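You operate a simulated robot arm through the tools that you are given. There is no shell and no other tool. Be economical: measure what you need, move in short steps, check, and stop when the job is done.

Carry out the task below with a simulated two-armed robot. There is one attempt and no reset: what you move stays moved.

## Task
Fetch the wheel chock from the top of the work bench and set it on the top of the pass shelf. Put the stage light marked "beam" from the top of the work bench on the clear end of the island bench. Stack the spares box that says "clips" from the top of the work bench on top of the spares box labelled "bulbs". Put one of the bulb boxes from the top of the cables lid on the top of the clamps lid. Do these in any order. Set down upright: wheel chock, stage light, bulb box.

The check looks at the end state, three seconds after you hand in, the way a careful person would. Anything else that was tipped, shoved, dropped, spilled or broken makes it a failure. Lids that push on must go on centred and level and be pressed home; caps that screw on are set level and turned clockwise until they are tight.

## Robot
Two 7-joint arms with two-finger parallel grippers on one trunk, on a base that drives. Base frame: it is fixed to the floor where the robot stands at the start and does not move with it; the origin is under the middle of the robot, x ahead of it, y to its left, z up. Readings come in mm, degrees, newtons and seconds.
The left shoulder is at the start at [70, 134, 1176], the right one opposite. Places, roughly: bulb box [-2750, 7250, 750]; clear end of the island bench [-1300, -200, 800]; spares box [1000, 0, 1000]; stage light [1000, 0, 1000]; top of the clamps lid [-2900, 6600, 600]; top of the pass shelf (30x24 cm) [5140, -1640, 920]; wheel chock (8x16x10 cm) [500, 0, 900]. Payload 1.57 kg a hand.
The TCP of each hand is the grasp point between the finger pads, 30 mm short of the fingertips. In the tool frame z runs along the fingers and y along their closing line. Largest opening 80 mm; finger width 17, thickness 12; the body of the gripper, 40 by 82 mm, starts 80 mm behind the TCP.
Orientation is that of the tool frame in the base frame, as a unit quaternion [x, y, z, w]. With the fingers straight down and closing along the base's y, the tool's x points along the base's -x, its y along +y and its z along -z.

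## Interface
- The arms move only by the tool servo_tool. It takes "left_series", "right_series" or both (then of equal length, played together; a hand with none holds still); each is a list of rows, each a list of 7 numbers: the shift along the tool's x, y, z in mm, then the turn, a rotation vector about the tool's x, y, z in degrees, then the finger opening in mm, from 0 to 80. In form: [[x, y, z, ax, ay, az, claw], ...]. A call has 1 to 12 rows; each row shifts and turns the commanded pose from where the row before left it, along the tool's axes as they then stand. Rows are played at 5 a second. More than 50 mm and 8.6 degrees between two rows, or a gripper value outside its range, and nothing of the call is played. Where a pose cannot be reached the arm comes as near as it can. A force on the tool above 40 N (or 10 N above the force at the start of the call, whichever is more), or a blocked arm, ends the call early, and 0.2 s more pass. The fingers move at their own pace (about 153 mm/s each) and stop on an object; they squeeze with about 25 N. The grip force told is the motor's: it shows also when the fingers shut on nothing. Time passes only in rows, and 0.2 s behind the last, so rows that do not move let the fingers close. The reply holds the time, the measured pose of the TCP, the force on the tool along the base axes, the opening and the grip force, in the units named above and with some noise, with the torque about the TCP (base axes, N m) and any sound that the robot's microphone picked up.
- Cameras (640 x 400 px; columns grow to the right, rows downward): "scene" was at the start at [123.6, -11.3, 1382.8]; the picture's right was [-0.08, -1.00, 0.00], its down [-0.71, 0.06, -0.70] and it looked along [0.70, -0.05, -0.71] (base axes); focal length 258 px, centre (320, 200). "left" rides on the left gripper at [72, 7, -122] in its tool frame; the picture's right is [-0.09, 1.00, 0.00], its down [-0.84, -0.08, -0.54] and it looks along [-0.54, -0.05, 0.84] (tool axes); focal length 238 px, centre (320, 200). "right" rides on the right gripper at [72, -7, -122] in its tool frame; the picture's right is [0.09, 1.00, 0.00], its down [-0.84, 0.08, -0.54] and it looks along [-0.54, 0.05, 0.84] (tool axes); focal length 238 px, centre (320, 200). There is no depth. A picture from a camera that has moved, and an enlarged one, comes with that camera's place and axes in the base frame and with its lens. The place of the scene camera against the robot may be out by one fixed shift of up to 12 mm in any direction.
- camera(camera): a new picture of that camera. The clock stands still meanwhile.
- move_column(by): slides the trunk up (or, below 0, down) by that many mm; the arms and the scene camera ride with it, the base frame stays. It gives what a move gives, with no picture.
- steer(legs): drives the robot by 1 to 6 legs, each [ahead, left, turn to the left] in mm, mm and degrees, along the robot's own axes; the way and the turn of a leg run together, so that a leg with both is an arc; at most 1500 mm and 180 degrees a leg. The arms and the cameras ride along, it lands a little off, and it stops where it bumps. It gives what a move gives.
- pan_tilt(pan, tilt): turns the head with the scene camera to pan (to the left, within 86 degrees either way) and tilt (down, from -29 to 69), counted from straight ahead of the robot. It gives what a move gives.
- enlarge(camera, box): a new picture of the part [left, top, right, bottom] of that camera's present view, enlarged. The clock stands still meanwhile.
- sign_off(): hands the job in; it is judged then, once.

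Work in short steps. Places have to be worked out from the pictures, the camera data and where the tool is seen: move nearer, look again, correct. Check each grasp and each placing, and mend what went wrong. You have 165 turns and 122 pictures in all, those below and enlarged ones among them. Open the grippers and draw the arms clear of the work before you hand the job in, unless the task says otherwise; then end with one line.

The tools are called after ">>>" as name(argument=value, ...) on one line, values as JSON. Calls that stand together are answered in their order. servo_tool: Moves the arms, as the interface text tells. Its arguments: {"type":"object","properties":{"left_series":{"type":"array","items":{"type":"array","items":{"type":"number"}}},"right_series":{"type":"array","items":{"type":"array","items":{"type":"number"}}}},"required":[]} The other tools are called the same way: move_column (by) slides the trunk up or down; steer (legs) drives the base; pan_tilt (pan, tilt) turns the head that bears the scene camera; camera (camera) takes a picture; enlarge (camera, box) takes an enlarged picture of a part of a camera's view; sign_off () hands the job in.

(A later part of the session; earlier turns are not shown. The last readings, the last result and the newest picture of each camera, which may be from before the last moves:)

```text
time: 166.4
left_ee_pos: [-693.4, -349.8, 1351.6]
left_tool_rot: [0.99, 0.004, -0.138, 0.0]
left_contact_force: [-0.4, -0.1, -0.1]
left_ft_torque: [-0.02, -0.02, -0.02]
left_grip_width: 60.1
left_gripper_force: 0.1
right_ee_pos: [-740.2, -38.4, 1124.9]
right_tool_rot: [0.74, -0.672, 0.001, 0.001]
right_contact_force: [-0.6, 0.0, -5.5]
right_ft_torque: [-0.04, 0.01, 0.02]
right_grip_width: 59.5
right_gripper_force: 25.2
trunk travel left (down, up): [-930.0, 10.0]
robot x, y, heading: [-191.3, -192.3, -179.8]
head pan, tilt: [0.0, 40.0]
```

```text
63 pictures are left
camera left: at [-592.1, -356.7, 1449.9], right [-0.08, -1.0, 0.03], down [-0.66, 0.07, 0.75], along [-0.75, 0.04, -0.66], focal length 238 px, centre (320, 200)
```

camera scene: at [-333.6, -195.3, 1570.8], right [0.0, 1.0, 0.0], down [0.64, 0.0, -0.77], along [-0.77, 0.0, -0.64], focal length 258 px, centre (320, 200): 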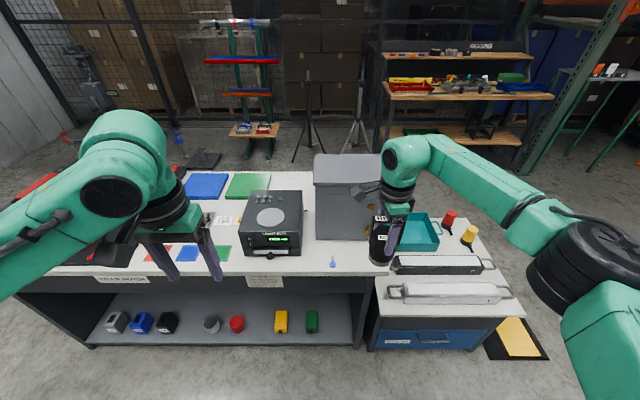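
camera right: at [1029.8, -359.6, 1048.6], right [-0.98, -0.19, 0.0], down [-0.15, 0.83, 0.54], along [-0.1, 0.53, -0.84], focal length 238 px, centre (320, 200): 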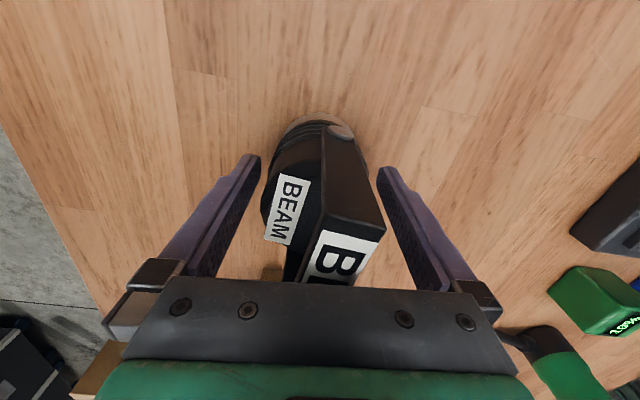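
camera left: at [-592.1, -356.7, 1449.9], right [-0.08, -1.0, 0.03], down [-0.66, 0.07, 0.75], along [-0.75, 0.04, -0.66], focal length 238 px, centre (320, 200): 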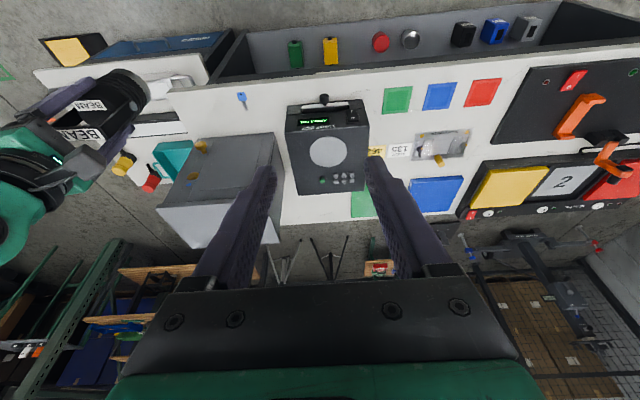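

Behind the amp, near (−1340,−220), there's white clear space matching the given coordinates. I'll approach from the island's other side; first restore the left hand.

>>> servo_tool(left_series=[[30, 0, 0, 0, 8, 0, 60], [30, 0, 0, 0, 8, 0, 60], [40, 0, 0, 0, 0, 0, 60], [40, 0, 0, 0, 0, 0, 60], [0, 0, 0, 0, 0, 0, 60]])

>>> steer(legs=[[0, -1500, 0], [0, -380, 0]])

>>> pan_tilt(pan=0, tilt=25)

>>> camera(camera="scene")

```text
time: 167.6
left_ee_pos: [-554.5, -349.3, 1338.2]
left_tool_rot: [1.0, 0.004, 0.001, 0.001]
left_contact_force: [-0.9, -0.2, 0.1]
left_ft_torque: [0.04, 0.02, 0.0]
left_grip_width: 59.9
left_gripper_force: 0.0
right_ee_pos: [-741.2, -37.8, 1124.5]
right_tool_rot: [0.74, -0.673, 0.001, 0.001]
right_contact_force: [-0.2, 0.2, -5.6]
right_ft_torque: [-0.02, 0.04, 0.01]
right_grip_width: 59.7
right_gripper_force: 24.8
trunk travel left (down, up): [-930.0, 10.0]
robot x, y, heading: [-186.9, -192.0, -179.7]
head pan, tilt: [0.0, 40.0]
```

```text
time: 177.0
left_ee_pos: [-558.4, 1519.1, 1339.0]
left_tool_rot: [1.0, 0.004, 0.001, -0.001]
left_contact_force: [-0.1, 0.1, -0.7]
left_ft_torque: [0.04, -0.04, -0.03]
left_grip_width: 60.1
left_gripper_force: 0.1
right_ee_pos: [-743.8, 1830.3, 1125.9]
right_tool_rot: [0.741, -0.671, 0.0, 0.0]
right_contact_force: [0.3, 0.2, -6.4]
right_ft_torque: [0.02, 0.01, -0.01]
right_grip_width: 59.4
right_gripper_force: 25.1
trunk travel left (down, up): [-930.0, 10.0]
robot x, y, heading: [-192.6, 1681.1, -179.8]
head pan, tilt: [0.0, 40.0]
```

```text
time: 177.8
left_ee_pos: [-557.8, 1521.3, 1339.3]
left_tool_rot: [1.0, 0.003, 0.0, 0.0]
left_contact_force: [-0.4, -0.3, -0.9]
left_ft_torque: [-0.02, -0.02, -0.03]
left_grip_width: 60.0
left_gripper_force: 0.1
right_ee_pos: [-744.2, 1832.2, 1125.5]
right_tool_rot: [0.741, -0.671, 0.001, 0.0]
right_contact_force: [0.2, 0.7, -6.7]
right_ft_torque: [-0.03, 0.05, -0.02]
right_grip_width: 59.5
right_gripper_force: 25.2
trunk travel left (down, up): [-930.0, 10.0]
robot x, y, heading: [-198.4, 1680.0, -179.8]
head pan, tilt: [0.0, 25.0]
```

```text
62 pictures are left
camera scene: at [-345.8, 1676.1, 1594.0], right [0.0, 1.0, 0.0], down [0.42, 0.0, -0.91], along [-0.91, 0.0, -0.42], focal length 258 px, centre (320, 200)
```

scene: 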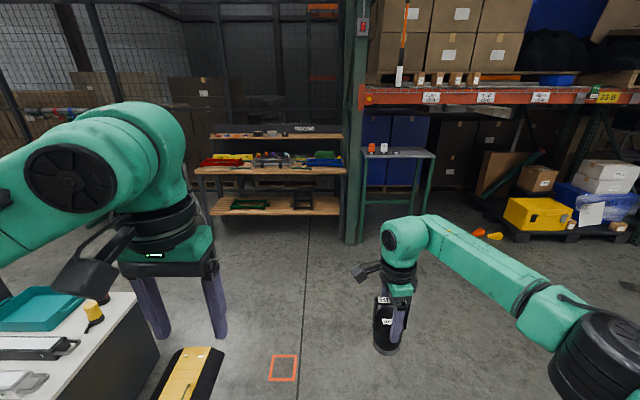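

I turn here in the free area, then reverse and strafe behind the island, well off its back edge.

>>> steer(legs=[[800, 0, 0], [0, 0, 180], [-1150, 0, 0], [0, -1400, 0]])

>>> pan_tilt(pan=-15, tilt=35)

>>> camera(camera="scene")

```text
time: 201.4
left_ee_pos: [-1771.8, 434.3, 1339.6]
left_tool_rot: [-0.008, 1.0, 0.0, -0.002]
left_contact_force: [-0.1, -0.3, 0.1]
left_ft_torque: [-0.01, 0.04, 0.0]
left_grip_width: 60.1
left_gripper_force: 0.1
right_ee_pos: [-1583.3, 124.8, 1126.9]
right_tool_rot: [0.669, 0.743, 0.001, -0.001]
right_contact_force: [-0.1, -0.3, -5.6]
right_ft_torque: [-0.02, 0.03, 0.01]
right_grip_width: 58.9
right_gripper_force: 24.8
trunk travel left (down, up): [-930.0, 10.0]
robot x, y, heading: [-2132.5, 267.2, 0.8]
head pan, tilt: [0.0, 25.0]
```

```text
time: 202.2
left_ee_pos: [-1772.1, 434.3, 1338.9]
left_tool_rot: [-0.008, 1.0, 0.001, -0.001]
left_contact_force: [0.4, 0.1, 0.2]
left_ft_torque: [-0.02, 0.01, -0.01]
left_grip_width: 60.0
left_gripper_force: 0.0
right_ee_pos: [-1584.1, 124.1, 1125.4]
right_tool_rot: [0.669, 0.744, 0.001, 0.0]
right_contact_force: [0.8, 0.3, -5.9]
right_ft_torque: [0.01, -0.03, -0.01]
right_grip_width: 59.1
right_gripper_force: 25.8
trunk travel left (down, up): [-930.0, 10.0]
robot x, y, heading: [-2134.4, 275.7, 0.6]
head pan, tilt: [-15.0, 35.0]
```

```text
61 pictures are left
camera scene: at [-2004.5, 245.2, 1578.4], right [-0.25, -0.97, 0.0], down [-0.56, 0.14, -0.82], along [0.79, -0.2, -0.57], focal length 258 px, centre (320, 200)
```

scene: 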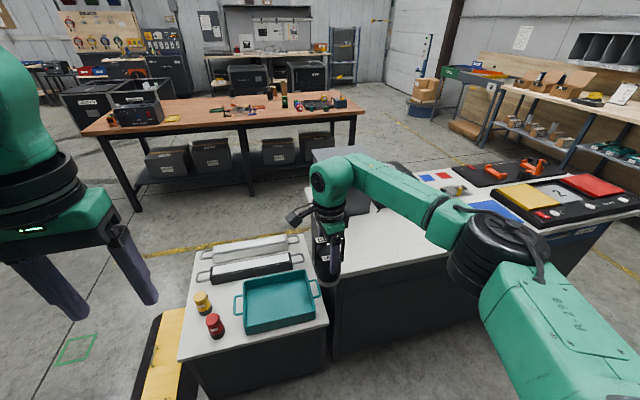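

There is a clear white area at this end's back side. I strafe 300 mm more and look from square on.

>>> steer(legs=[[0, -320, 0]])

>>> pan_tilt(pan=5, tilt=42)

>>> camera(camera="scene")

>>> camera(camera="right")

```text
time: 204.3
left_ee_pos: [-1767.9, 116.0, 1338.6]
left_tool_rot: [-0.008, 1.0, -0.001, -0.001]
left_contact_force: [-0.3, -0.9, 0.6]
left_ft_torque: [-0.02, 0.03, 0.01]
left_grip_width: 60.0
left_gripper_force: 0.0
right_ee_pos: [-1580.1, -193.5, 1127.3]
right_tool_rot: [0.669, 0.743, 0.001, 0.0]
right_contact_force: [-0.7, 0.5, -5.6]
right_ft_torque: [0.0, 0.03, 0.01]
right_grip_width: 59.0
right_gripper_force: 24.9
trunk travel left (down, up): [-930.0, 10.0]
robot x, y, heading: [-2124.8, -47.7, 0.6]
head pan, tilt: [-15.0, 35.0]
```

```text
time: 205.2
left_ee_pos: [-1767.6, 113.5, 1339.7]
left_tool_rot: [-0.008, 1.0, 0.001, -0.001]
left_contact_force: [0.2, 0.1, 0.9]
left_ft_torque: [-0.01, 0.01, -0.02]
left_grip_width: 59.7
left_gripper_force: 0.0
right_ee_pos: [-1579.4, -195.1, 1125.4]
right_tool_rot: [0.669, 0.743, 0.001, 0.0]
right_contact_force: [-0.6, 0.2, -6.0]
right_ft_torque: [-0.03, 0.0, -0.02]
right_grip_width: 59.2
right_gripper_force: 25.6
trunk travel left (down, up): [-930.0, 10.0]
robot x, y, heading: [-2133.7, -51.4, 0.5]
head pan, tilt: [5.0, 42.0]
```

```text
60 pictures are left
camera scene: at [-2003.0, -45.4, 1567.9], right [0.1, -1.0, 0.0], down [-0.67, -0.06, -0.74], along [0.74, 0.07, -0.67], focal length 258 px, centre (320, 200)
```

scene: 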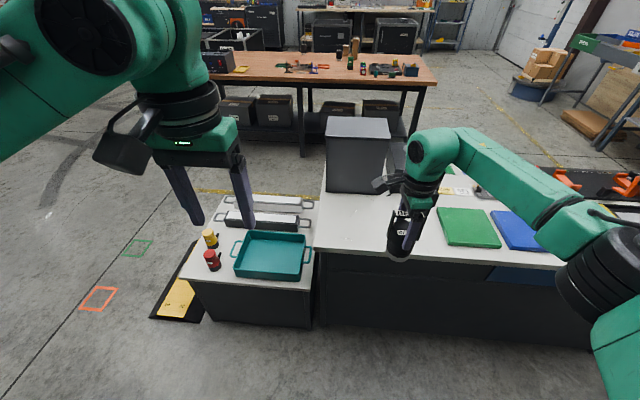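

```text
59 pictures are left
camera right: at [-1594.2, -125.2, 1248.5], right [0.98, 0.2, 0.0], down [0.17, -0.83, 0.54], along [0.11, -0.53, -0.84], focal length 238 px, centre (320, 200)
```

right: 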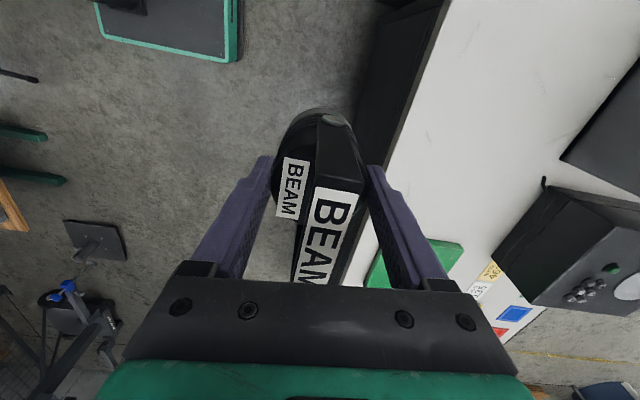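

The clear area is about x −1430…−1100, y −430…24. I drive ahead so the light is over (−1315,−190).

>>> steer(legs=[[265, 0, -0.5]])

>>> camera(camera="scene")

>>> camera(camera="right")

```text
time: 207.1
left_ee_pos: [-1507.1, 114.4, 1340.5]
left_tool_rot: [-0.005, 1.0, 0.0, 0.001]
left_contact_force: [0.0, -0.4, 0.6]
left_ft_torque: [0.0, -0.01, -0.01]
left_grip_width: 60.0
left_gripper_force: 0.1
right_ee_pos: [-1320.8, -196.3, 1127.2]
right_tool_rot: [0.671, 0.741, 0.002, 0.001]
right_contact_force: [0.0, 0.6, -5.3]
right_ft_torque: [-0.01, -0.02, -0.01]
right_grip_width: 59.1
right_gripper_force: 25.0
trunk travel left (down, up): [-930.0, 10.0]
robot x, y, heading: [-1866.0, -47.7, 0.1]
head pan, tilt: [5.0, 42.0]
```

```text
58 pictures are left
camera scene: at [-1744.7, -43.4, 1568.3], right [0.09, -1.0, 0.0], down [-0.67, -0.06, -0.74], along [0.74, 0.07, -0.67], focal length 258 px, centre (320, 200)
```

scene: 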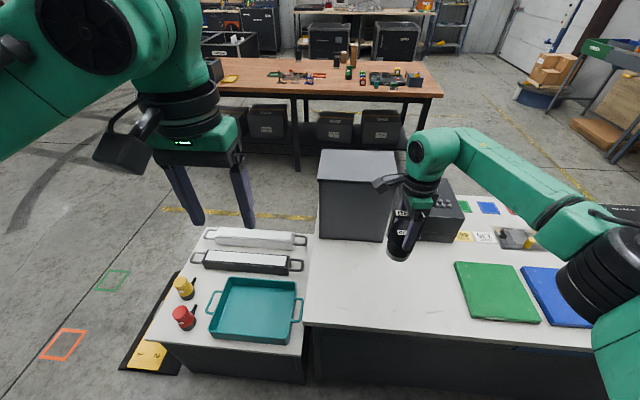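

```text
57 pictures are left
camera right: at [-1335.5, -126.0, 1250.2], right [0.98, 0.19, 0.0], down [0.16, -0.83, 0.54], along [0.11, -0.53, -0.84], focal length 238 px, centre (320, 200)
```

right: 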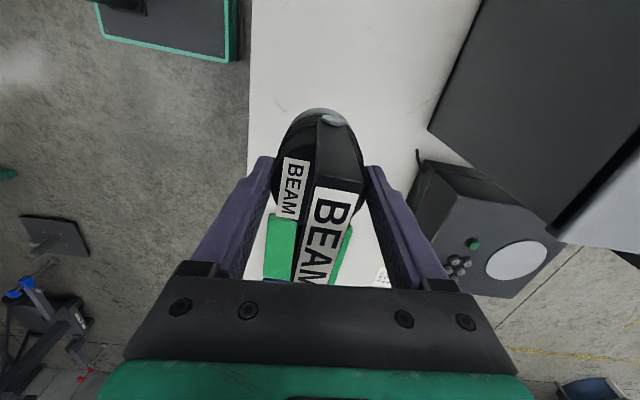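

Clear all round. I lower the light to just above the surface, then creep.

>>> servo_tool(right_series=[[0, 0, 45, 0, 0, 0, 45], [0, 0, 45, 0, 0, 0, 45], [0, 0, 45, 0, 0, 0, 45], [0, 0, 40, 0, 0, 0, 45], [0, 0, 20, 0, 0, 0, 45], [0, 0, 0, 0, 0, 0, 45]])

>>> enlarge(camera="scene", box=[300, 140, 500, 320])

```text
time: 208.5
left_ee_pos: [-1505.4, 113.9, 1339.5]
left_tool_rot: [-0.005, 1.0, 0.0, -0.001]
left_contact_force: [-0.1, 0.3, 0.8]
left_ft_torque: [0.01, 0.01, 0.03]
left_grip_width: 59.6
left_gripper_force: 0.1
right_ee_pos: [-1318.4, -196.4, 930.9]
right_tool_rot: [0.671, 0.741, 0.001, 0.0]
right_contact_force: [-1.5, 0.0, 0.3]
right_ft_torque: [-0.11, 0.21, -0.02]
right_grip_width: 59.3
right_gripper_force: 25.0
trunk travel left (down, up): [-930.0, 10.0]
robot x, y, heading: [-1868.2, -45.7, 0.2]
head pan, tilt: [5.0, 42.0]
```

```text
2.22 times, centred on (400, 230) of scene
camera zoom: at [-1741.4, -43.3, 1568.0], right [0.09, -1.0, 0.0], down [-0.67, -0.06, -0.74], along [0.74, 0.07, -0.67], focal length 573 px, centre (142, 133)
```

zoom: 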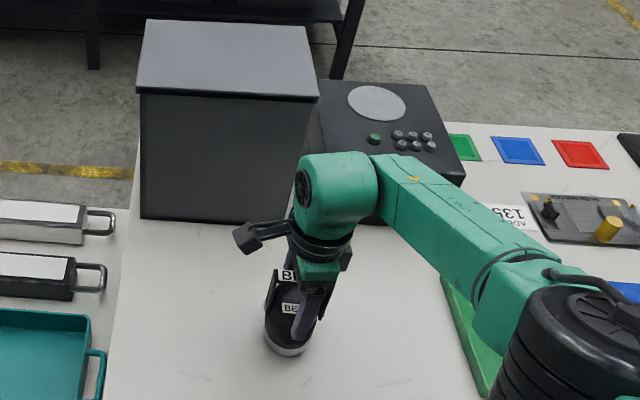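

It has just touched down (force went from −6 to 0). One more millimetre, then open and rise.

>>> servo_tool(right_series=[[0, 0, 1, 0, 0, 0, 45], [0, 0, 0, 0, 0, 0, 62], [0, 0, 0, 0, 0, 0, 80], [0, 0, 0, 0, 0, 0, 80], [0, 0, -20, 0, 0, 0, 80], [0, 0, -40, 0, 0, 0, 80], [0, 0, -50, 0, 0, 0, 80], [0, 0, -50, 0, 0, 0, 80], [0, 0, -50, 0, 0, 0, 80]])

>>> camera(camera="right")

>>> camera(camera="scene")

```text
time: 210.5
left_ee_pos: [-1505.5, 115.6, 1339.6]
left_tool_rot: [-0.005, 1.0, 0.0, 0.0]
left_contact_force: [0.2, -0.2, -0.1]
left_ft_torque: [-0.01, 0.01, -0.04]
left_grip_width: 59.8
left_gripper_force: 0.1
right_ee_pos: [-1319.8, -196.3, 1139.6]
right_tool_rot: [0.671, 0.741, 0.0, 0.0]
right_contact_force: [-0.8, -0.1, 0.3]
right_ft_torque: [0.01, -0.04, 0.01]
right_grip_width: 80.0
right_gripper_force: 0.0
trunk travel left (down, up): [-930.0, 10.0]
robot x, y, heading: [-1867.8, -45.3, 0.3]
head pan, tilt: [5.0, 42.0]
```

```text
55 pictures are left
camera right: at [-1333.1, -125.4, 1263.4], right [0.98, 0.19, 0.0], down [0.16, -0.83, 0.54], along [0.1, -0.53, -0.84], focal length 238 px, centre (320, 200)
```

right: 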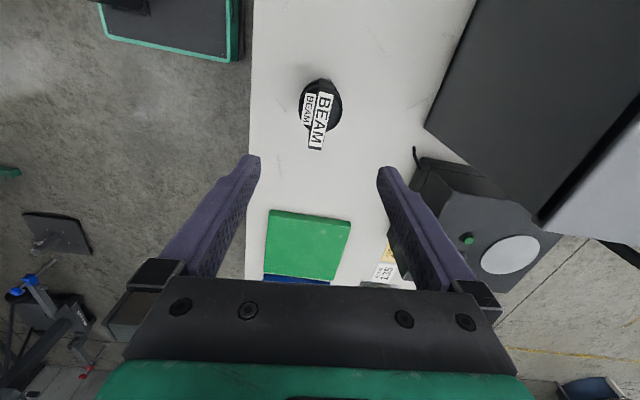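

```text
54 pictures are left
camera scene: at [-1742.6, -42.7, 1568.0], right [0.09, -1.0, 0.0], down [-0.67, -0.06, -0.74], along [0.74, 0.07, -0.67], focal length 258 px, centre (320, 200)
```

scene: 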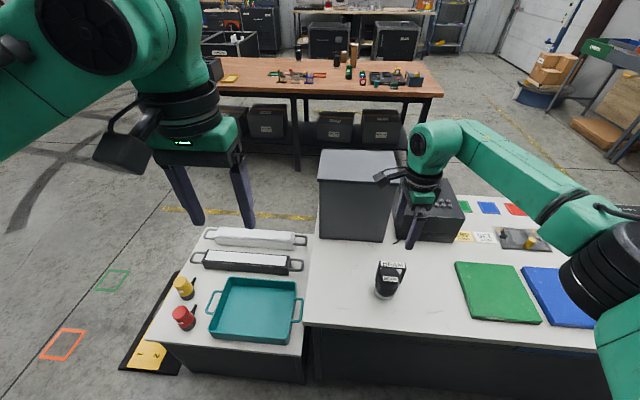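

The light stands upright in the clear area. I now leave toward the bulb boxes: back off, strafe out past the island, and turn to face +y.

>>> steer(legs=[[-280, 0, 0], [0, 1500, 0], [0, 350, 0], [500, 0, 0], [0, 0, 90]])

>>> pan_tilt(pan=10, tilt=18)

>>> camera(camera="scene")

```text
time: 227.6
left_ee_pos: [-1805.5, 2145.8, 1340.0]
left_tool_rot: [0.71, -0.704, -0.001, 0.001]
left_contact_force: [-0.3, 0.0, 0.6]
left_ft_torque: [0.01, -0.03, -0.01]
left_grip_width: 60.2
left_gripper_force: 0.1
right_ee_pos: [-1495.9, 2332.3, 1140.3]
right_tool_rot: [-0.048, 0.999, 0.001, 0.0]
right_contact_force: [0.2, 1.2, -0.8]
right_ft_torque: [-0.02, -0.01, -0.01]
right_grip_width: 79.8
right_gripper_force: 0.1
trunk travel left (down, up): [-930.0, 10.0]
robot x, y, heading: [-1649.8, 1782.1, 90.2]
head pan, tilt: [5.0, 42.0]
```

```text
time: 228.5
left_ee_pos: [-1807.3, 2144.5, 1339.8]
left_tool_rot: [0.709, -0.705, 0.002, 0.0]
left_contact_force: [-0.9, -0.1, -0.3]
left_ft_torque: [0.02, 0.0, -0.01]
left_grip_width: 60.1
left_gripper_force: 0.1
right_ee_pos: [-1495.8, 2331.0, 1140.7]
right_tool_rot: [-0.048, 0.999, 0.0, -0.001]
right_contact_force: [0.0, -1.4, -0.6]
right_ft_torque: [-0.01, 0.01, 0.01]
right_grip_width: 80.2
right_gripper_force: 0.0
trunk travel left (down, up): [-930.0, 10.0]
robot x, y, heading: [-1646.4, 1780.3, 90.0]
head pan, tilt: [10.0, 18.0]
```

```text
53 pictures are left
camera scene: at [-1672.0, 1918.9, 1605.5], right [0.98, 0.17, 0.0], down [0.05, -0.31, -0.95], along [-0.17, 0.94, -0.31], focal length 258 px, centre (320, 200)
```

scene: 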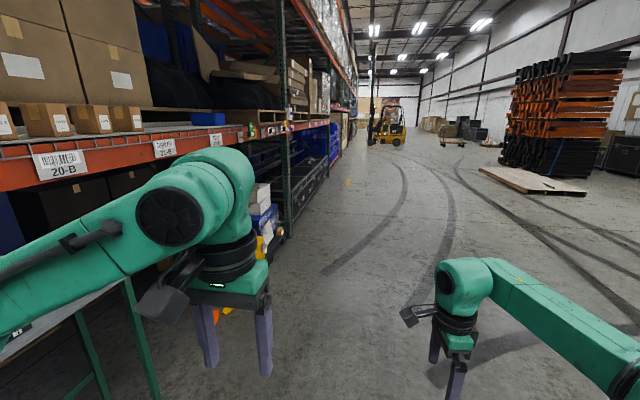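

The aisle along the rack is clear. I drive 4.6 m up it and turn to face the rack.

>>> steer(legs=[[1500, 0, 0], [1500, -100, 0], [1500, -100, 0], [100, 0, 0], [0, 0, 90]])

>>> pan_tilt(pan=0, tilt=30)

>>> camera(camera="scene")

```text
refused: leg 2 is longer than a leg can be; nothing moved
```

```text
time: 229.2
left_ee_pos: [-1807.4, 2144.1, 1339.8]
left_tool_rot: [0.709, -0.705, 0.001, 0.001]
left_contact_force: [0.3, 0.2, -0.2]
left_ft_torque: [0.0, -0.02, -0.01]
left_grip_width: 59.8
left_gripper_force: 0.1
right_ee_pos: [-1495.6, 2331.4, 1140.3]
right_tool_rot: [-0.048, 0.999, 0.001, -0.001]
right_contact_force: [-0.1, -0.1, -0.1]
right_ft_torque: [-0.02, 0.01, 0.02]
right_grip_width: 79.9
right_gripper_force: 0.1
trunk travel left (down, up): [-930.0, 10.0]
robot x, y, heading: [-1646.7, 1784.0, 90.4]
head pan, tilt: [0.0, 30.0]
```

```text
52 pictures are left
camera scene: at [-1655.7, 1917.5, 1586.3], right [1.0, 0.0, 0.0], down [0.0, -0.5, -0.87], along [0.0, 0.87, -0.5], focal length 258 px, centre (320, 200)
```

scene: 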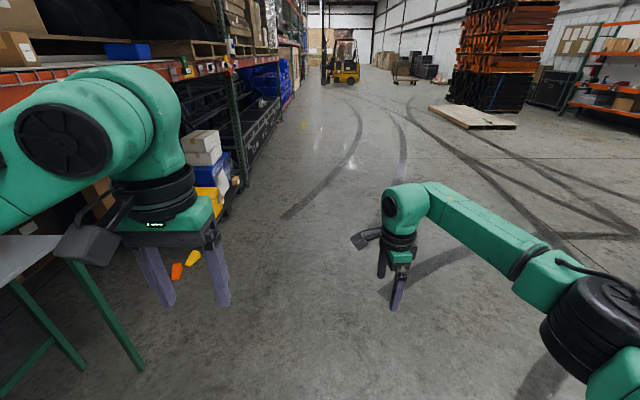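

>>> steer(legs=[[1500, 0, 0], [1450, -100, 0], [1450, -100, 0], [250, 0, 0], [0, 0, 90]])

>>> camera(camera="scene")

```text
time: 255.4
left_ee_pos: [-1971.2, 6250.4, 1339.5]
left_tool_rot: [1.0, 0.022, 0.001, 0.001]
left_contact_force: [-1.3, 0.1, 1.1]
left_ft_torque: [0.01, -0.04, 0.03]
left_grip_width: 60.0
left_gripper_force: 0.2
right_ee_pos: [-2168.5, 6553.1, 1140.1]
right_tool_rot: [0.753, -0.658, 0.0, 0.002]
right_contact_force: [0.6, 0.0, -1.1]
right_ft_torque: [-0.03, 0.0, 0.0]
right_grip_width: 80.0
right_gripper_force: 0.1
trunk travel left (down, up): [-930.0, 10.0]
robot x, y, heading: [-1613.0, 6422.3, -177.5]
head pan, tilt: [0.0, 30.0]
```

```text
51 pictures are left
camera scene: at [-1761.3, 6412.8, 1586.3], right [-0.04, 1.0, 0.0], down [0.5, 0.02, -0.87], along [-0.87, -0.04, -0.5], focal length 258 px, centre (320, 200)
```

scene: 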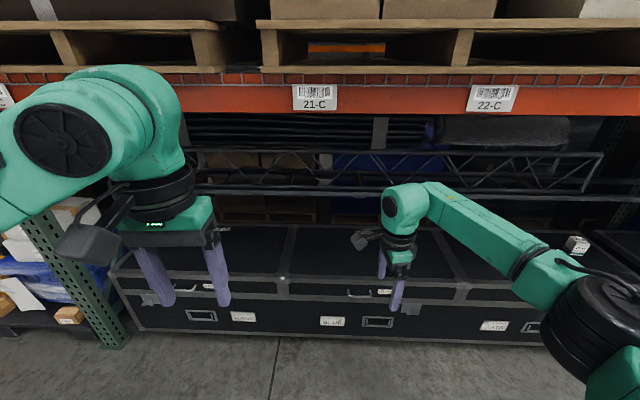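

Road cases under the rack are here, with a small white item further right. I strafe right and look.

>>> steer(legs=[[0, -450, -2.5]])

>>> pan_tilt(pan=-12, tilt=35)

>>> camera(camera="scene")

```text
time: 258.2
left_ee_pos: [-1985.1, 6715.3, 1338.8]
left_tool_rot: [1.0, 0.002, 0.001, 0.0]
left_contact_force: [-0.3, -0.8, -0.1]
left_ft_torque: [0.01, 0.0, -0.01]
left_grip_width: 60.1
left_gripper_force: 0.0
right_ee_pos: [-2171.0, 7027.2, 1140.7]
right_tool_rot: [0.74, -0.673, 0.0, -0.001]
right_contact_force: [-0.9, 0.0, 0.2]
right_ft_torque: [0.03, 0.01, 0.0]
right_grip_width: 80.2
right_gripper_force: 0.0
trunk travel left (down, up): [-930.0, 10.0]
robot x, y, heading: [-1621.9, 6879.7, -179.9]
head pan, tilt: [0.0, 30.0]
```

```text
time: 258.9
left_ee_pos: [-1985.7, 6717.8, 1339.2]
left_tool_rot: [1.0, 0.002, 0.001, 0.0]
left_contact_force: [0.4, 0.2, 0.7]
left_ft_torque: [-0.01, 0.03, -0.03]
left_grip_width: 60.1
left_gripper_force: 0.1
right_ee_pos: [-2171.8, 7029.2, 1140.3]
right_tool_rot: [0.74, -0.673, 0.0, 0.001]
right_contact_force: [0.1, -0.1, 0.3]
right_ft_torque: [0.0, -0.02, 0.0]
right_grip_width: 79.9
right_gripper_force: 0.1
trunk travel left (down, up): [-930.0, 10.0]
robot x, y, heading: [-1623.2, 6876.8, -179.8]
head pan, tilt: [-12.0, 35.0]
```

```text
50 pictures are left
camera scene: at [-1766.2, 6888.6, 1578.5], right [0.21, 0.98, 0.0], down [0.56, -0.12, -0.82], along [-0.8, 0.17, -0.57], focal length 258 px, centre (320, 200)
```

scene: 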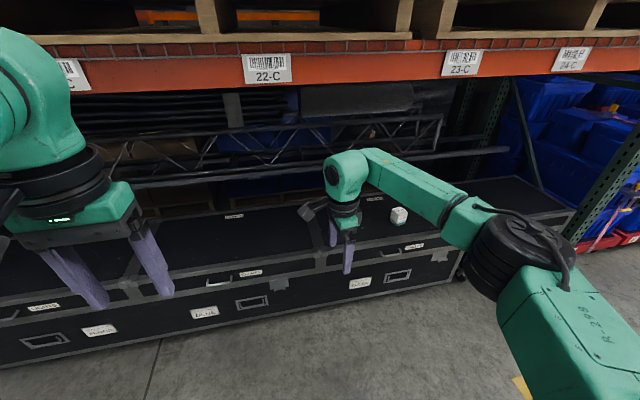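

>>> enlarge(camera="scene", box=[0, 180, 240, 350])

>>> enlarge(camera="scene", box=[190, 170, 470, 330])

```text
2.35 times, centred on (120, 265) of scene
camera zoom: at [-1766.2, 6888.6, 1578.5], right [0.21, 0.98, 0.0], down [0.56, -0.12, -0.82], along [-0.8, 0.17, -0.57], focal length 606 px, centre (791, 47)
```

zoom: 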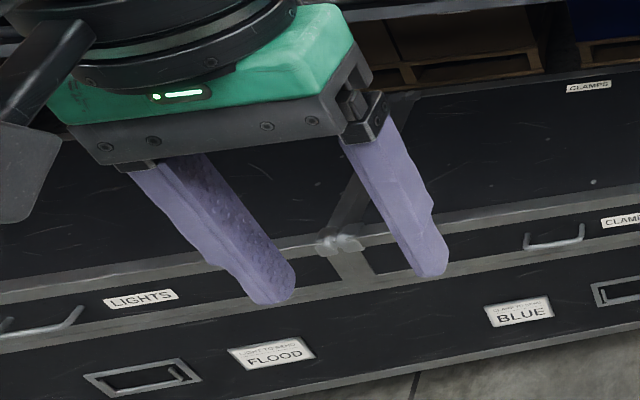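

```text
2.29 times, centred on (330, 250) of scene
camera zoom: at [-1766.2, 6888.6, 1578.5], right [0.21, 0.98, 0.0], down [0.56, -0.12, -0.82], along [-0.8, 0.17, -0.57], focal length 589 px, centre (297, 86)
```

zoom: 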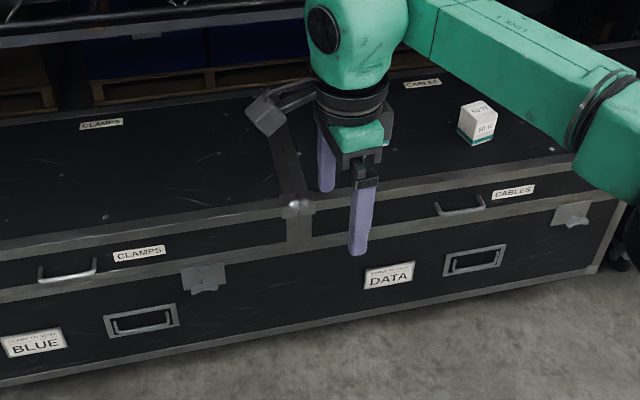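

LIGHTS, CLAMPS, CABLES lids are identified; the bulb box is at about (−2790,7580). I lower the trunk, bring the right hand back to natural yaw, and move closer.

>>> move_column(by=-190)

>>> servo_tool(right_series=[[0, 0, 0, 0, 0, -7.7, 80], [0, 0, 0, 0, 0, -7.7, 80], [0, 0, 0, 0, 0, -7.7, 80], [0, 0, 0, 0, 0, -7.7, 80], [0, 0, 0, 0, 0, -7.7, 80], [0, 0, 0, 0, 0, -7.7, 80], [0, 0, 0, 0, 0, -7.7, 80], [0, 0, 0, 0, 0, -7.7, 80], [0, 0, 0, 0, 0, -7.7, 80], [0, 0, 0, 0, 0, -7.7, 80], [0, 0, 0, 0, 0, -7.7, 80], [0, 0, 0, 0, 0, 0, 80]])

>>> steer(legs=[[300, -540, 0]])

>>> pan_tilt(pan=0, tilt=42)

>>> camera(camera="scene")

>>> camera(camera="right")

```text
time: 261.0
left_ee_pos: [-1985.1, 6717.4, 1149.8]
left_tool_rot: [1.0, 0.001, 0.001, 0.001]
left_contact_force: [0.2, -0.1, 0.0]
left_ft_torque: [0.05, 0.0, -0.02]
left_grip_width: 59.8
left_gripper_force: 0.0
right_ee_pos: [-2172.1, 7028.8, 950.1]
right_tool_rot: [0.74, -0.673, 0.0, 0.001]
right_contact_force: [0.4, -0.1, 0.9]
right_ft_torque: [0.01, 0.01, -0.05]
right_grip_width: 79.9
right_gripper_force: 0.1
trunk travel left (down, up): [-740.0, 200.0]
robot x, y, heading: [-1622.5, 6875.5, -180.0]
head pan, tilt: [-12.0, 35.0]
```

```text
time: 263.6
left_ee_pos: [-1986.0, 6717.5, 1149.2]
left_tool_rot: [1.0, 0.002, 0.001, 0.001]
left_contact_force: [1.0, -0.1, -1.1]
left_ft_torque: [0.0, -0.01, -0.03]
left_grip_width: 59.8
left_gripper_force: 0.1
right_ee_pos: [-2171.3, 7028.1, 949.8]
right_tool_rot: [1.0, 0.002, -0.001, 0.001]
right_contact_force: [0.1, -0.3, 0.2]
right_ft_torque: [0.0, 0.04, -0.03]
right_grip_width: 80.3
right_gripper_force: 0.1
trunk travel left (down, up): [-740.0, 200.0]
robot x, y, heading: [-1621.1, 6873.7, -180.0]
head pan, tilt: [-12.0, 35.0]
```

```text
time: 267.1
left_ee_pos: [-2283.9, 7256.8, 1151.1]
left_tool_rot: [1.0, 0.001, 0.0, -0.001]
left_contact_force: [0.8, 0.0, -0.1]
left_ft_torque: [0.01, 0.0, 0.0]
left_grip_width: 59.8
left_gripper_force: 0.1
right_ee_pos: [-2468.2, 7567.8, 950.7]
right_tool_rot: [1.0, 0.001, -0.001, 0.001]
right_contact_force: [-0.6, -0.4, 0.1]
right_ft_torque: [0.0, -0.01, -0.01]
right_grip_width: 79.9
right_gripper_force: 0.1
trunk travel left (down, up): [-740.0, 200.0]
robot x, y, heading: [-1918.5, 7411.9, 179.9]
head pan, tilt: [-12.0, 35.0]
```

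```text
time: 267.8
left_ee_pos: [-2282.5, 7257.4, 1150.3]
left_tool_rot: [1.0, 0.001, 0.001, 0.0]
left_contact_force: [-0.5, 0.1, -0.1]
left_ft_torque: [0.03, 0.03, -0.01]
left_grip_width: 60.2
left_gripper_force: 0.0
right_ee_pos: [-2468.5, 7568.1, 951.1]
right_tool_rot: [1.0, 0.0, 0.0, 0.001]
right_contact_force: [-0.2, 0.1, 0.8]
right_ft_torque: [0.02, 0.0, 0.01]
right_grip_width: 80.0
right_gripper_force: 0.0
trunk travel left (down, up): [-740.0, 200.0]
robot x, y, heading: [-1923.2, 7415.9, 180.0]
head pan, tilt: [0.0, 42.0]
```

```text
47 pictures are left
camera scene: at [-2061.2, 7410.4, 1378.0], right [0.0, 1.0, 0.0], down [0.67, 0.0, -0.74], along [-0.74, 0.0, -0.67], focal length 258 px, centre (320, 200)
```

scene: 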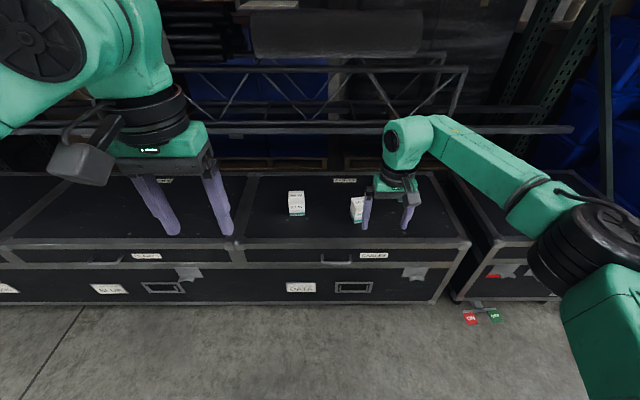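

```text
46 pictures are left
camera right: at [-2397.0, 7575.3, 1072.6], right [0.09, -1.0, 0.0], down [-0.84, -0.08, 0.54], along [-0.54, -0.05, -0.84], focal length 238 px, centre (320, 200)
```

right: 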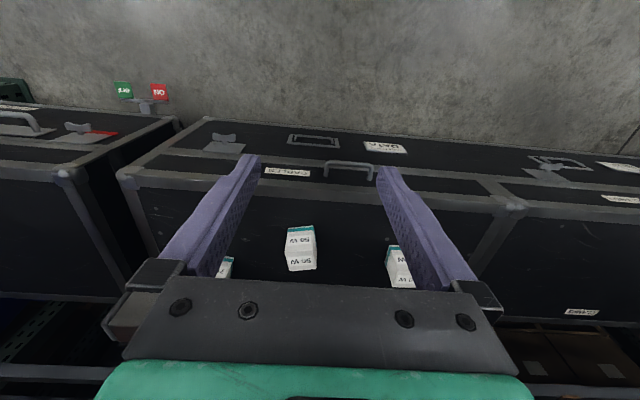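

Three bulb boxes are on the cables lid; I choose the isolated one at about (−2835,7315). I position the base for it.

>>> steer(legs=[[0, 245, 0], [270, 0, 0]])

>>> camera(camera="right")

>>> camera(camera="scene")

```text
time: 271.1
left_ee_pos: [-2551.9, 7014.2, 1150.5]
left_tool_rot: [1.0, 0.0, 0.0, 0.0]
left_contact_force: [-0.2, 0.6, -0.2]
left_ft_torque: [0.02, 0.01, -0.01]
left_grip_width: 60.2
left_gripper_force: 0.0
right_ee_pos: [-2737.2, 7325.5, 951.0]
right_tool_rot: [1.0, 0.0, 0.0, 0.001]
right_contact_force: [0.3, 0.2, 0.1]
right_ft_torque: [-0.02, 0.0, 0.03]
right_grip_width: 80.3
right_gripper_force: 0.0
trunk travel left (down, up): [-740.0, 200.0]
robot x, y, heading: [-2192.2, 7171.8, 180.1]
head pan, tilt: [0.0, 42.0]
```

```text
45 pictures are left
camera right: at [-2665.0, 7332.4, 1073.3], right [0.09, -1.0, 0.0], down [-0.84, -0.08, 0.54], along [-0.54, -0.05, -0.84], focal length 238 px, centre (320, 200)
```

right: 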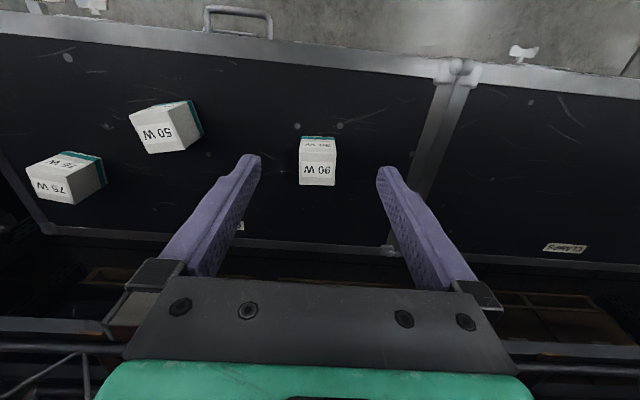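

```text
44 pictures are left
camera scene: at [-2328.9, 7167.3, 1378.1], right [0.0, 1.0, 0.0], down [0.67, 0.0, -0.74], along [-0.74, 0.0, -0.67], focal length 258 px, centre (320, 200)
```

scene: 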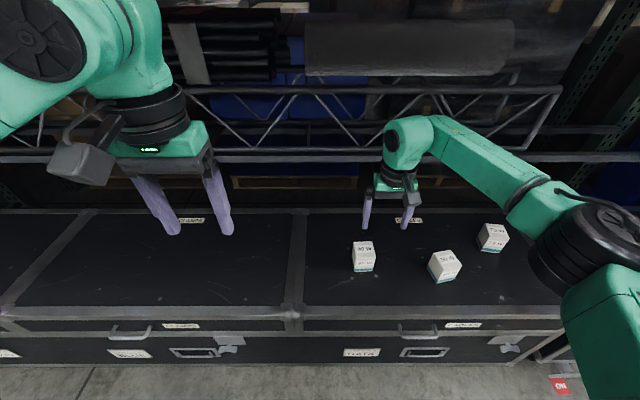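

Any of the three (50, 75, 90 W) will do; I take the 90 W one. I zoom in for its pose.

>>> enlarge(camera="right", box=[270, 110, 366, 210])

>>> enlarge(camera="scene", box=[330, 220, 394, 290])

```text
4.00 times, centred on (318, 160) of right
camera zoom: at [-2665.0, 7332.4, 1073.3], right [0.09, -1.0, 0.0], down [-0.84, -0.08, 0.54], along [-0.54, -0.05, -0.84], focal length 953 px, centre (328, 360)
```

zoom: 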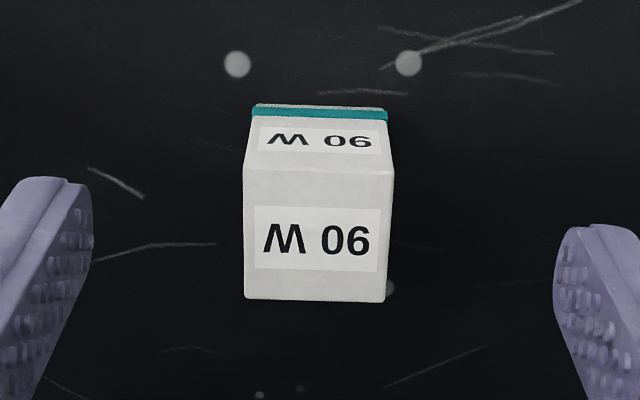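

```text
5.71 times, centred on (362, 255) of scene
camera zoom: at [-2328.9, 7167.3, 1378.1], right [0.0, 1.0, 0.0], down [0.67, 0.0, -0.74], along [-0.74, 0.0, -0.67], focal length 1472 px, centre (80, -114)
```

zoom: 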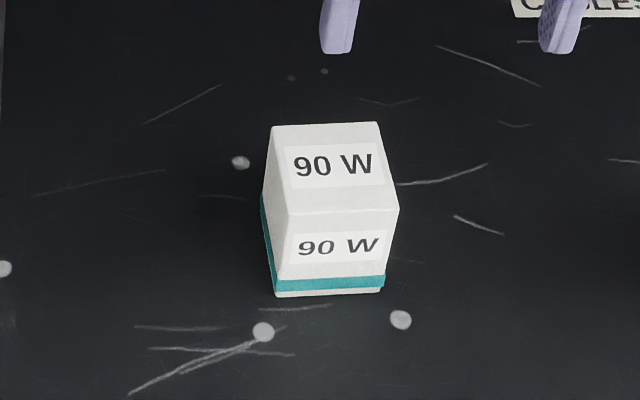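

Box ≈60×60×85, top ≈700, centre ≈(−2841,7321), yaw ≈+2°. I drive in 105 mm and drop the hand to z≈800 for a closer check.

>>> steer(legs=[[105, 0, 0]])

>>> servo_tool(right_series=[[0, 3, 40, 0, 0, -2, 80], [0, 0, 40, 0, 0, 0, 80], [0, 0, 40, 0, 0, 0, 80], [0, 0, 30, 0, 0, 0, 80], [0, 0, 0, 0, 0, 0, 80]])

>>> camera(camera="right")

>>> camera(camera="scene")

```text
time: 272.3
left_ee_pos: [-2655.2, 7014.8, 1150.1]
left_tool_rot: [1.0, 0.0, 0.001, 0.0]
left_contact_force: [0.5, 0.3, 0.8]
left_ft_torque: [-0.01, -0.06, 0.02]
left_grip_width: 60.1
left_gripper_force: 0.1
right_ee_pos: [-2841.0, 7325.7, 950.8]
right_tool_rot: [1.0, 0.0, -0.001, 0.001]
right_contact_force: [-0.5, -0.6, -0.4]
right_ft_torque: [-0.02, 0.01, -0.01]
right_grip_width: 79.9
right_gripper_force: 0.1
trunk travel left (down, up): [-740.0, 200.0]
robot x, y, heading: [-2297.1, 7173.8, 179.7]
head pan, tilt: [0.0, 42.0]
```

```text
time: 273.5
left_ee_pos: [-2656.5, 7014.5, 1150.1]
left_tool_rot: [1.0, 0.0, -0.001, 0.0]
left_contact_force: [0.2, 0.0, -0.3]
left_ft_torque: [-0.01, 0.0, 0.01]
left_grip_width: 60.1
left_gripper_force: 0.1
right_ee_pos: [-2842.6, 7322.7, 800.8]
right_tool_rot: [1.0, 0.018, 0.0, 0.001]
right_contact_force: [0.8, -0.2, -0.8]
right_ft_torque: [0.02, 0.0, 0.01]
right_grip_width: 80.1
right_gripper_force: 0.1
trunk travel left (down, up): [-740.0, 200.0]
robot x, y, heading: [-2294.0, 7172.7, 179.8]
head pan, tilt: [0.0, 42.0]
```

```text
41 pictures are left
camera right: at [-2770.2, 7331.9, 922.5], right [0.13, -0.99, 0.0], down [-0.83, -0.11, 0.54], along [-0.54, -0.07, -0.84], focal length 238 px, centre (320, 200)
```

right: 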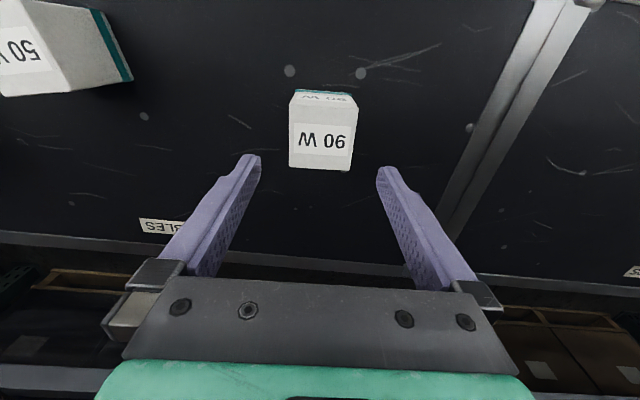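

```text
40 pictures are left
camera scene: at [-2434.3, 7167.5, 1378.0], right [0.0, 1.0, 0.0], down [0.67, 0.0, -0.74], along [-0.74, 0.0, -0.67], focal length 258 px, centre (320, 200)
```

scene: 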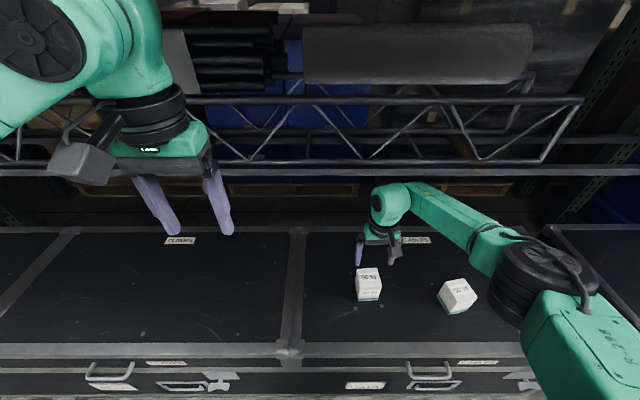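

Hand is centred on the box; residual yaw ≈2.5°. I descend to z≈682 and look.

>>> servo_tool(right_series=[[2, 1, 0, 0, 0, -2.5, 80], [0, 0, 40, 0, 0, 0, 80], [0, 0, 40, 0, 0, 0, 80], [0, 0, 38, 0, 0, 0, 80], [0, 0, 0, 0, 0, 0, 80]])

>>> camera(camera="right")

>>> enlarge(camera="scene", box=[320, 220, 440, 320])

```text
time: 274.7
left_ee_pos: [-2656.9, 7014.0, 1149.4]
left_tool_rot: [1.0, 0.001, 0.0, 0.0]
left_contact_force: [0.5, -1.1, 0.8]
left_ft_torque: [0.02, 0.02, -0.03]
left_grip_width: 60.0
left_gripper_force: 0.0
right_ee_pos: [-2815.2, 7328.4, 691.3]
right_tool_rot: [0.999, 0.04, -0.001, 0.0]
right_contact_force: [-0.2, -0.6, 0.0]
right_ft_torque: [0.0, 0.02, -0.02]
right_grip_width: 79.8
right_gripper_force: 0.0
right hand out of reach, approached as far as the arm can: row 3, 4
trunk travel left (down, up): [-740.0, 200.0]
robot x, y, heading: [-2290.7, 7175.2, 179.9]
head pan, tilt: [0.0, 42.0]
```

```text
39 pictures are left
camera right: at [-2743.8, 7340.8, 812.5], right [0.17, -0.99, 0.0], down [-0.83, -0.14, 0.55], along [-0.54, -0.09, -0.84], focal length 238 px, centre (320, 200)
```

right: 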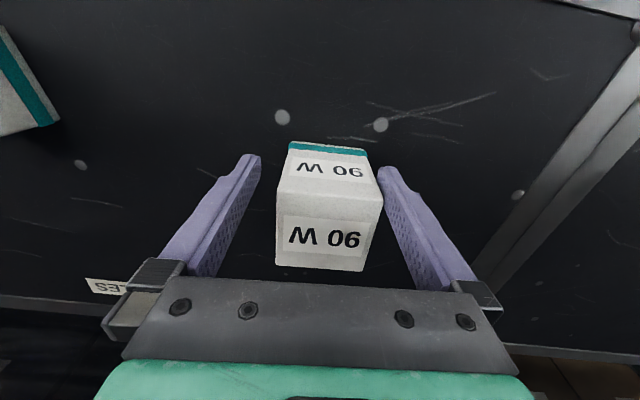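

```text
4.00 times, centred on (380, 270) of scene
camera zoom: at [-2434.8, 7167.0, 1377.9], right [0.0, 1.0, 0.0], down [0.67, 0.0, -0.74], along [-0.74, 0.0, -0.67], focal length 1031 px, centre (80, -80)
```

zoom: 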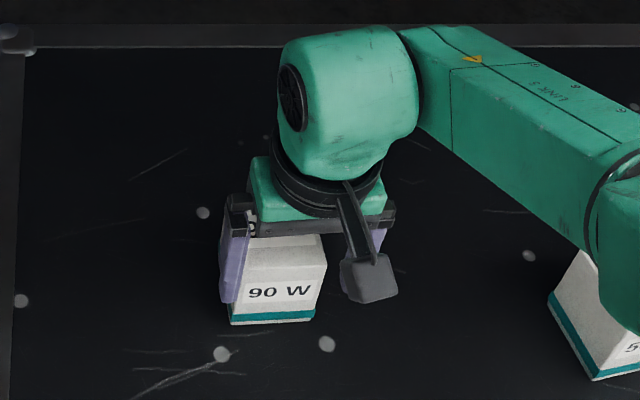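

Out of reach at this height with this trunk position. I raise the hand, lower the trunk, and retry.

>>> servo_tool(right_series=[[0, 0, -40, 0, 0, 0, 80], [0, 0, -40, 0, 0, 0, 80], [0, 0, -40, 0, 0, 0, 80], [0, 0, -30, 0, 0, 0, 80], [0, 0, 0, 0, 0, 0, 80]])

>>> move_column(by=-140)

```text
time: 275.9
left_ee_pos: [-2657.3, 7014.5, 1150.0]
left_tool_rot: [1.0, 0.001, 0.0, 0.001]
left_contact_force: [0.4, 0.5, 0.4]
left_ft_torque: [-0.04, 0.03, -0.03]
left_grip_width: 60.0
left_gripper_force: 0.0
right_ee_pos: [-2814.3, 7329.8, 840.0]
right_tool_rot: [0.999, 0.039, 0.0, 0.001]
right_contact_force: [0.4, 1.0, 0.1]
right_ft_torque: [0.02, 0.03, 0.05]
right_grip_width: 79.6
right_gripper_force: 0.0
trunk travel left (down, up): [-740.0, 200.0]
robot x, y, heading: [-2291.4, 7171.9, 179.8]
head pan, tilt: [0.0, 42.0]
```

```text
time: 277.5
left_ee_pos: [-2657.4, 7014.0, 1010.8]
left_tool_rot: [1.0, 0.0, 0.0, 0.0]
left_contact_force: [0.0, 0.5, -0.1]
left_ft_torque: [0.03, 0.0, 0.01]
left_grip_width: 60.0
left_gripper_force: 0.1
right_ee_pos: [-2813.7, 7329.6, 699.5]
right_tool_rot: [0.999, 0.039, -0.001, 0.001]
right_contact_force: [-0.8, 0.6, -0.1]
right_ft_torque: [-0.02, -0.01, 0.02]
right_grip_width: 80.1
right_gripper_force: 0.1
trunk travel left (down, up): [-600.0, 340.0]
robot x, y, heading: [-2293.0, 7174.3, 180.0]
head pan, tilt: [0.0, 42.0]
```

>>> servo_tool(right_series=[[0, 4, 0, 0, 0, 0, 80], [-13, 0, 0, 0, 0, 0, 80], [-13, 0, 5, 0, 0, 0, 80], [0, 0, 8, 0, 0, 0, 80], [0, 0, 0, 0, 0, 0, 80]])

>>> camera(camera="right")

```text
time: 278.7
left_ee_pos: [-2656.5, 7014.8, 1009.3]
left_tool_rot: [1.0, 0.001, 0.0, 0.0]
left_contact_force: [0.6, 0.0, -0.1]
left_ft_torque: [0.02, 0.02, 0.01]
left_grip_width: 60.1
left_gripper_force: 0.0
right_ee_pos: [-2839.2, 7323.3, 686.9]
right_tool_rot: [0.999, 0.04, 0.0, 0.002]
right_contact_force: [0.7, -0.3, -0.3]
right_ft_torque: [-0.04, 0.03, 0.03]
right_grip_width: 79.8
right_gripper_force: 0.0
trunk travel left (down, up): [-600.0, 340.0]
robot x, y, heading: [-2296.1, 7169.7, 180.1]
head pan, tilt: [0.0, 42.0]
```

```text
37 pictures are left
camera right: at [-2768.8, 7335.9, 809.0], right [0.17, -0.99, 0.0], down [-0.83, -0.14, 0.54], along [-0.53, -0.09, -0.84], focal length 238 px, centre (320, 200)
```

right: 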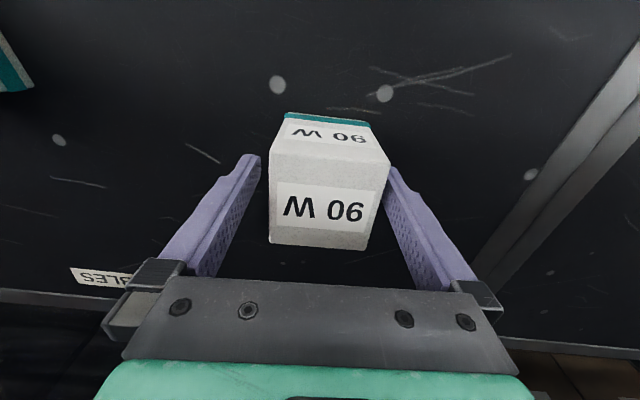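

The box's top seems near 692, so I go 14 mm lower and close.

>>> servo_tool(right_series=[[0, 1, 14, 0, 0, 0, 80], [0, 0, 0, 0, 0, 0, 80], [0, 0, 0, 0, 0, 0, 45], [0, 0, 0, 0, 0, 0, 45], [0, 0, 0, 0, 0, 0, 45]])

>>> camera(camera="right")

```text
time: 279.9
left_ee_pos: [-2657.7, 7015.2, 1010.0]
left_tool_rot: [1.0, 0.0, 0.0, 0.0]
left_contact_force: [0.3, 1.1, 0.0]
left_ft_torque: [-0.02, 0.0, -0.02]
left_grip_width: 60.1
left_gripper_force: 0.1
right_ee_pos: [-2839.7, 7323.4, 672.3]
right_tool_rot: [0.999, 0.039, -0.001, 0.002]
right_contact_force: [0.7, -1.9, 0.1]
right_ft_torque: [0.01, 0.04, 0.01]
right_grip_width: 63.7
right_gripper_force: 24.7
trunk travel left (down, up): [-600.0, 340.0]
robot x, y, heading: [-2294.8, 7170.3, 179.9]
head pan, tilt: [0.0, 42.0]
```

```text
36 pictures are left
camera right: at [-2769.0, 7334.9, 795.5], right [0.17, -0.99, 0.0], down [-0.83, -0.14, 0.54], along [-0.53, -0.09, -0.84], focal length 238 px, centre (320, 200)
```

right: 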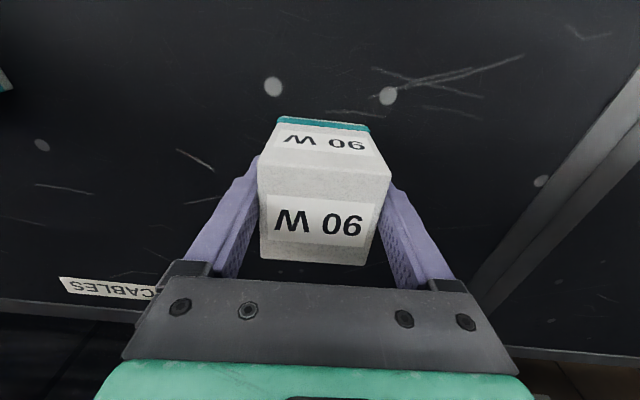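

Gripped at 64 mm. I lift it.

>>> servo_tool(right_series=[[0, 0, -10, 0, 0, 0, 45], [0, 0, -30, 0, 0, 0, 45], [0, 0, -40, 0, 0, 0, 45], [0, 0, -40, 0, 0, 0, 45], [0, 0, 0, 0, 0, 0, 45]])

>>> camera(camera="scene")

```text
time: 281.1
left_ee_pos: [-2656.6, 7013.6, 1008.9]
left_tool_rot: [1.0, 0.0, 0.001, 0.001]
left_contact_force: [0.5, 0.4, -0.2]
left_ft_torque: [-0.02, -0.01, 0.0]
left_grip_width: 59.9
left_gripper_force: 0.1
right_ee_pos: [-2839.0, 7322.1, 795.2]
right_tool_rot: [0.999, 0.039, 0.0, 0.002]
right_contact_force: [-0.7, -0.4, -0.7]
right_ft_torque: [-0.01, -0.02, -0.03]
right_grip_width: 63.8
right_gripper_force: 25.0
trunk travel left (down, up): [-600.0, 340.0]
robot x, y, heading: [-2297.6, 7170.0, 179.7]
head pan, tilt: [0.0, 42.0]
```

```text
35 pictures are left
camera scene: at [-2435.1, 7167.7, 1237.9], right [0.0, 1.0, 0.0], down [0.67, 0.0, -0.74], along [-0.74, 0.0, -0.67], focal length 258 px, centre (320, 200)
```

scene: 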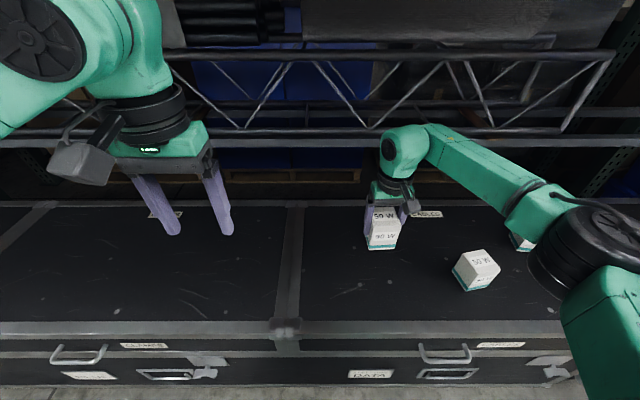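

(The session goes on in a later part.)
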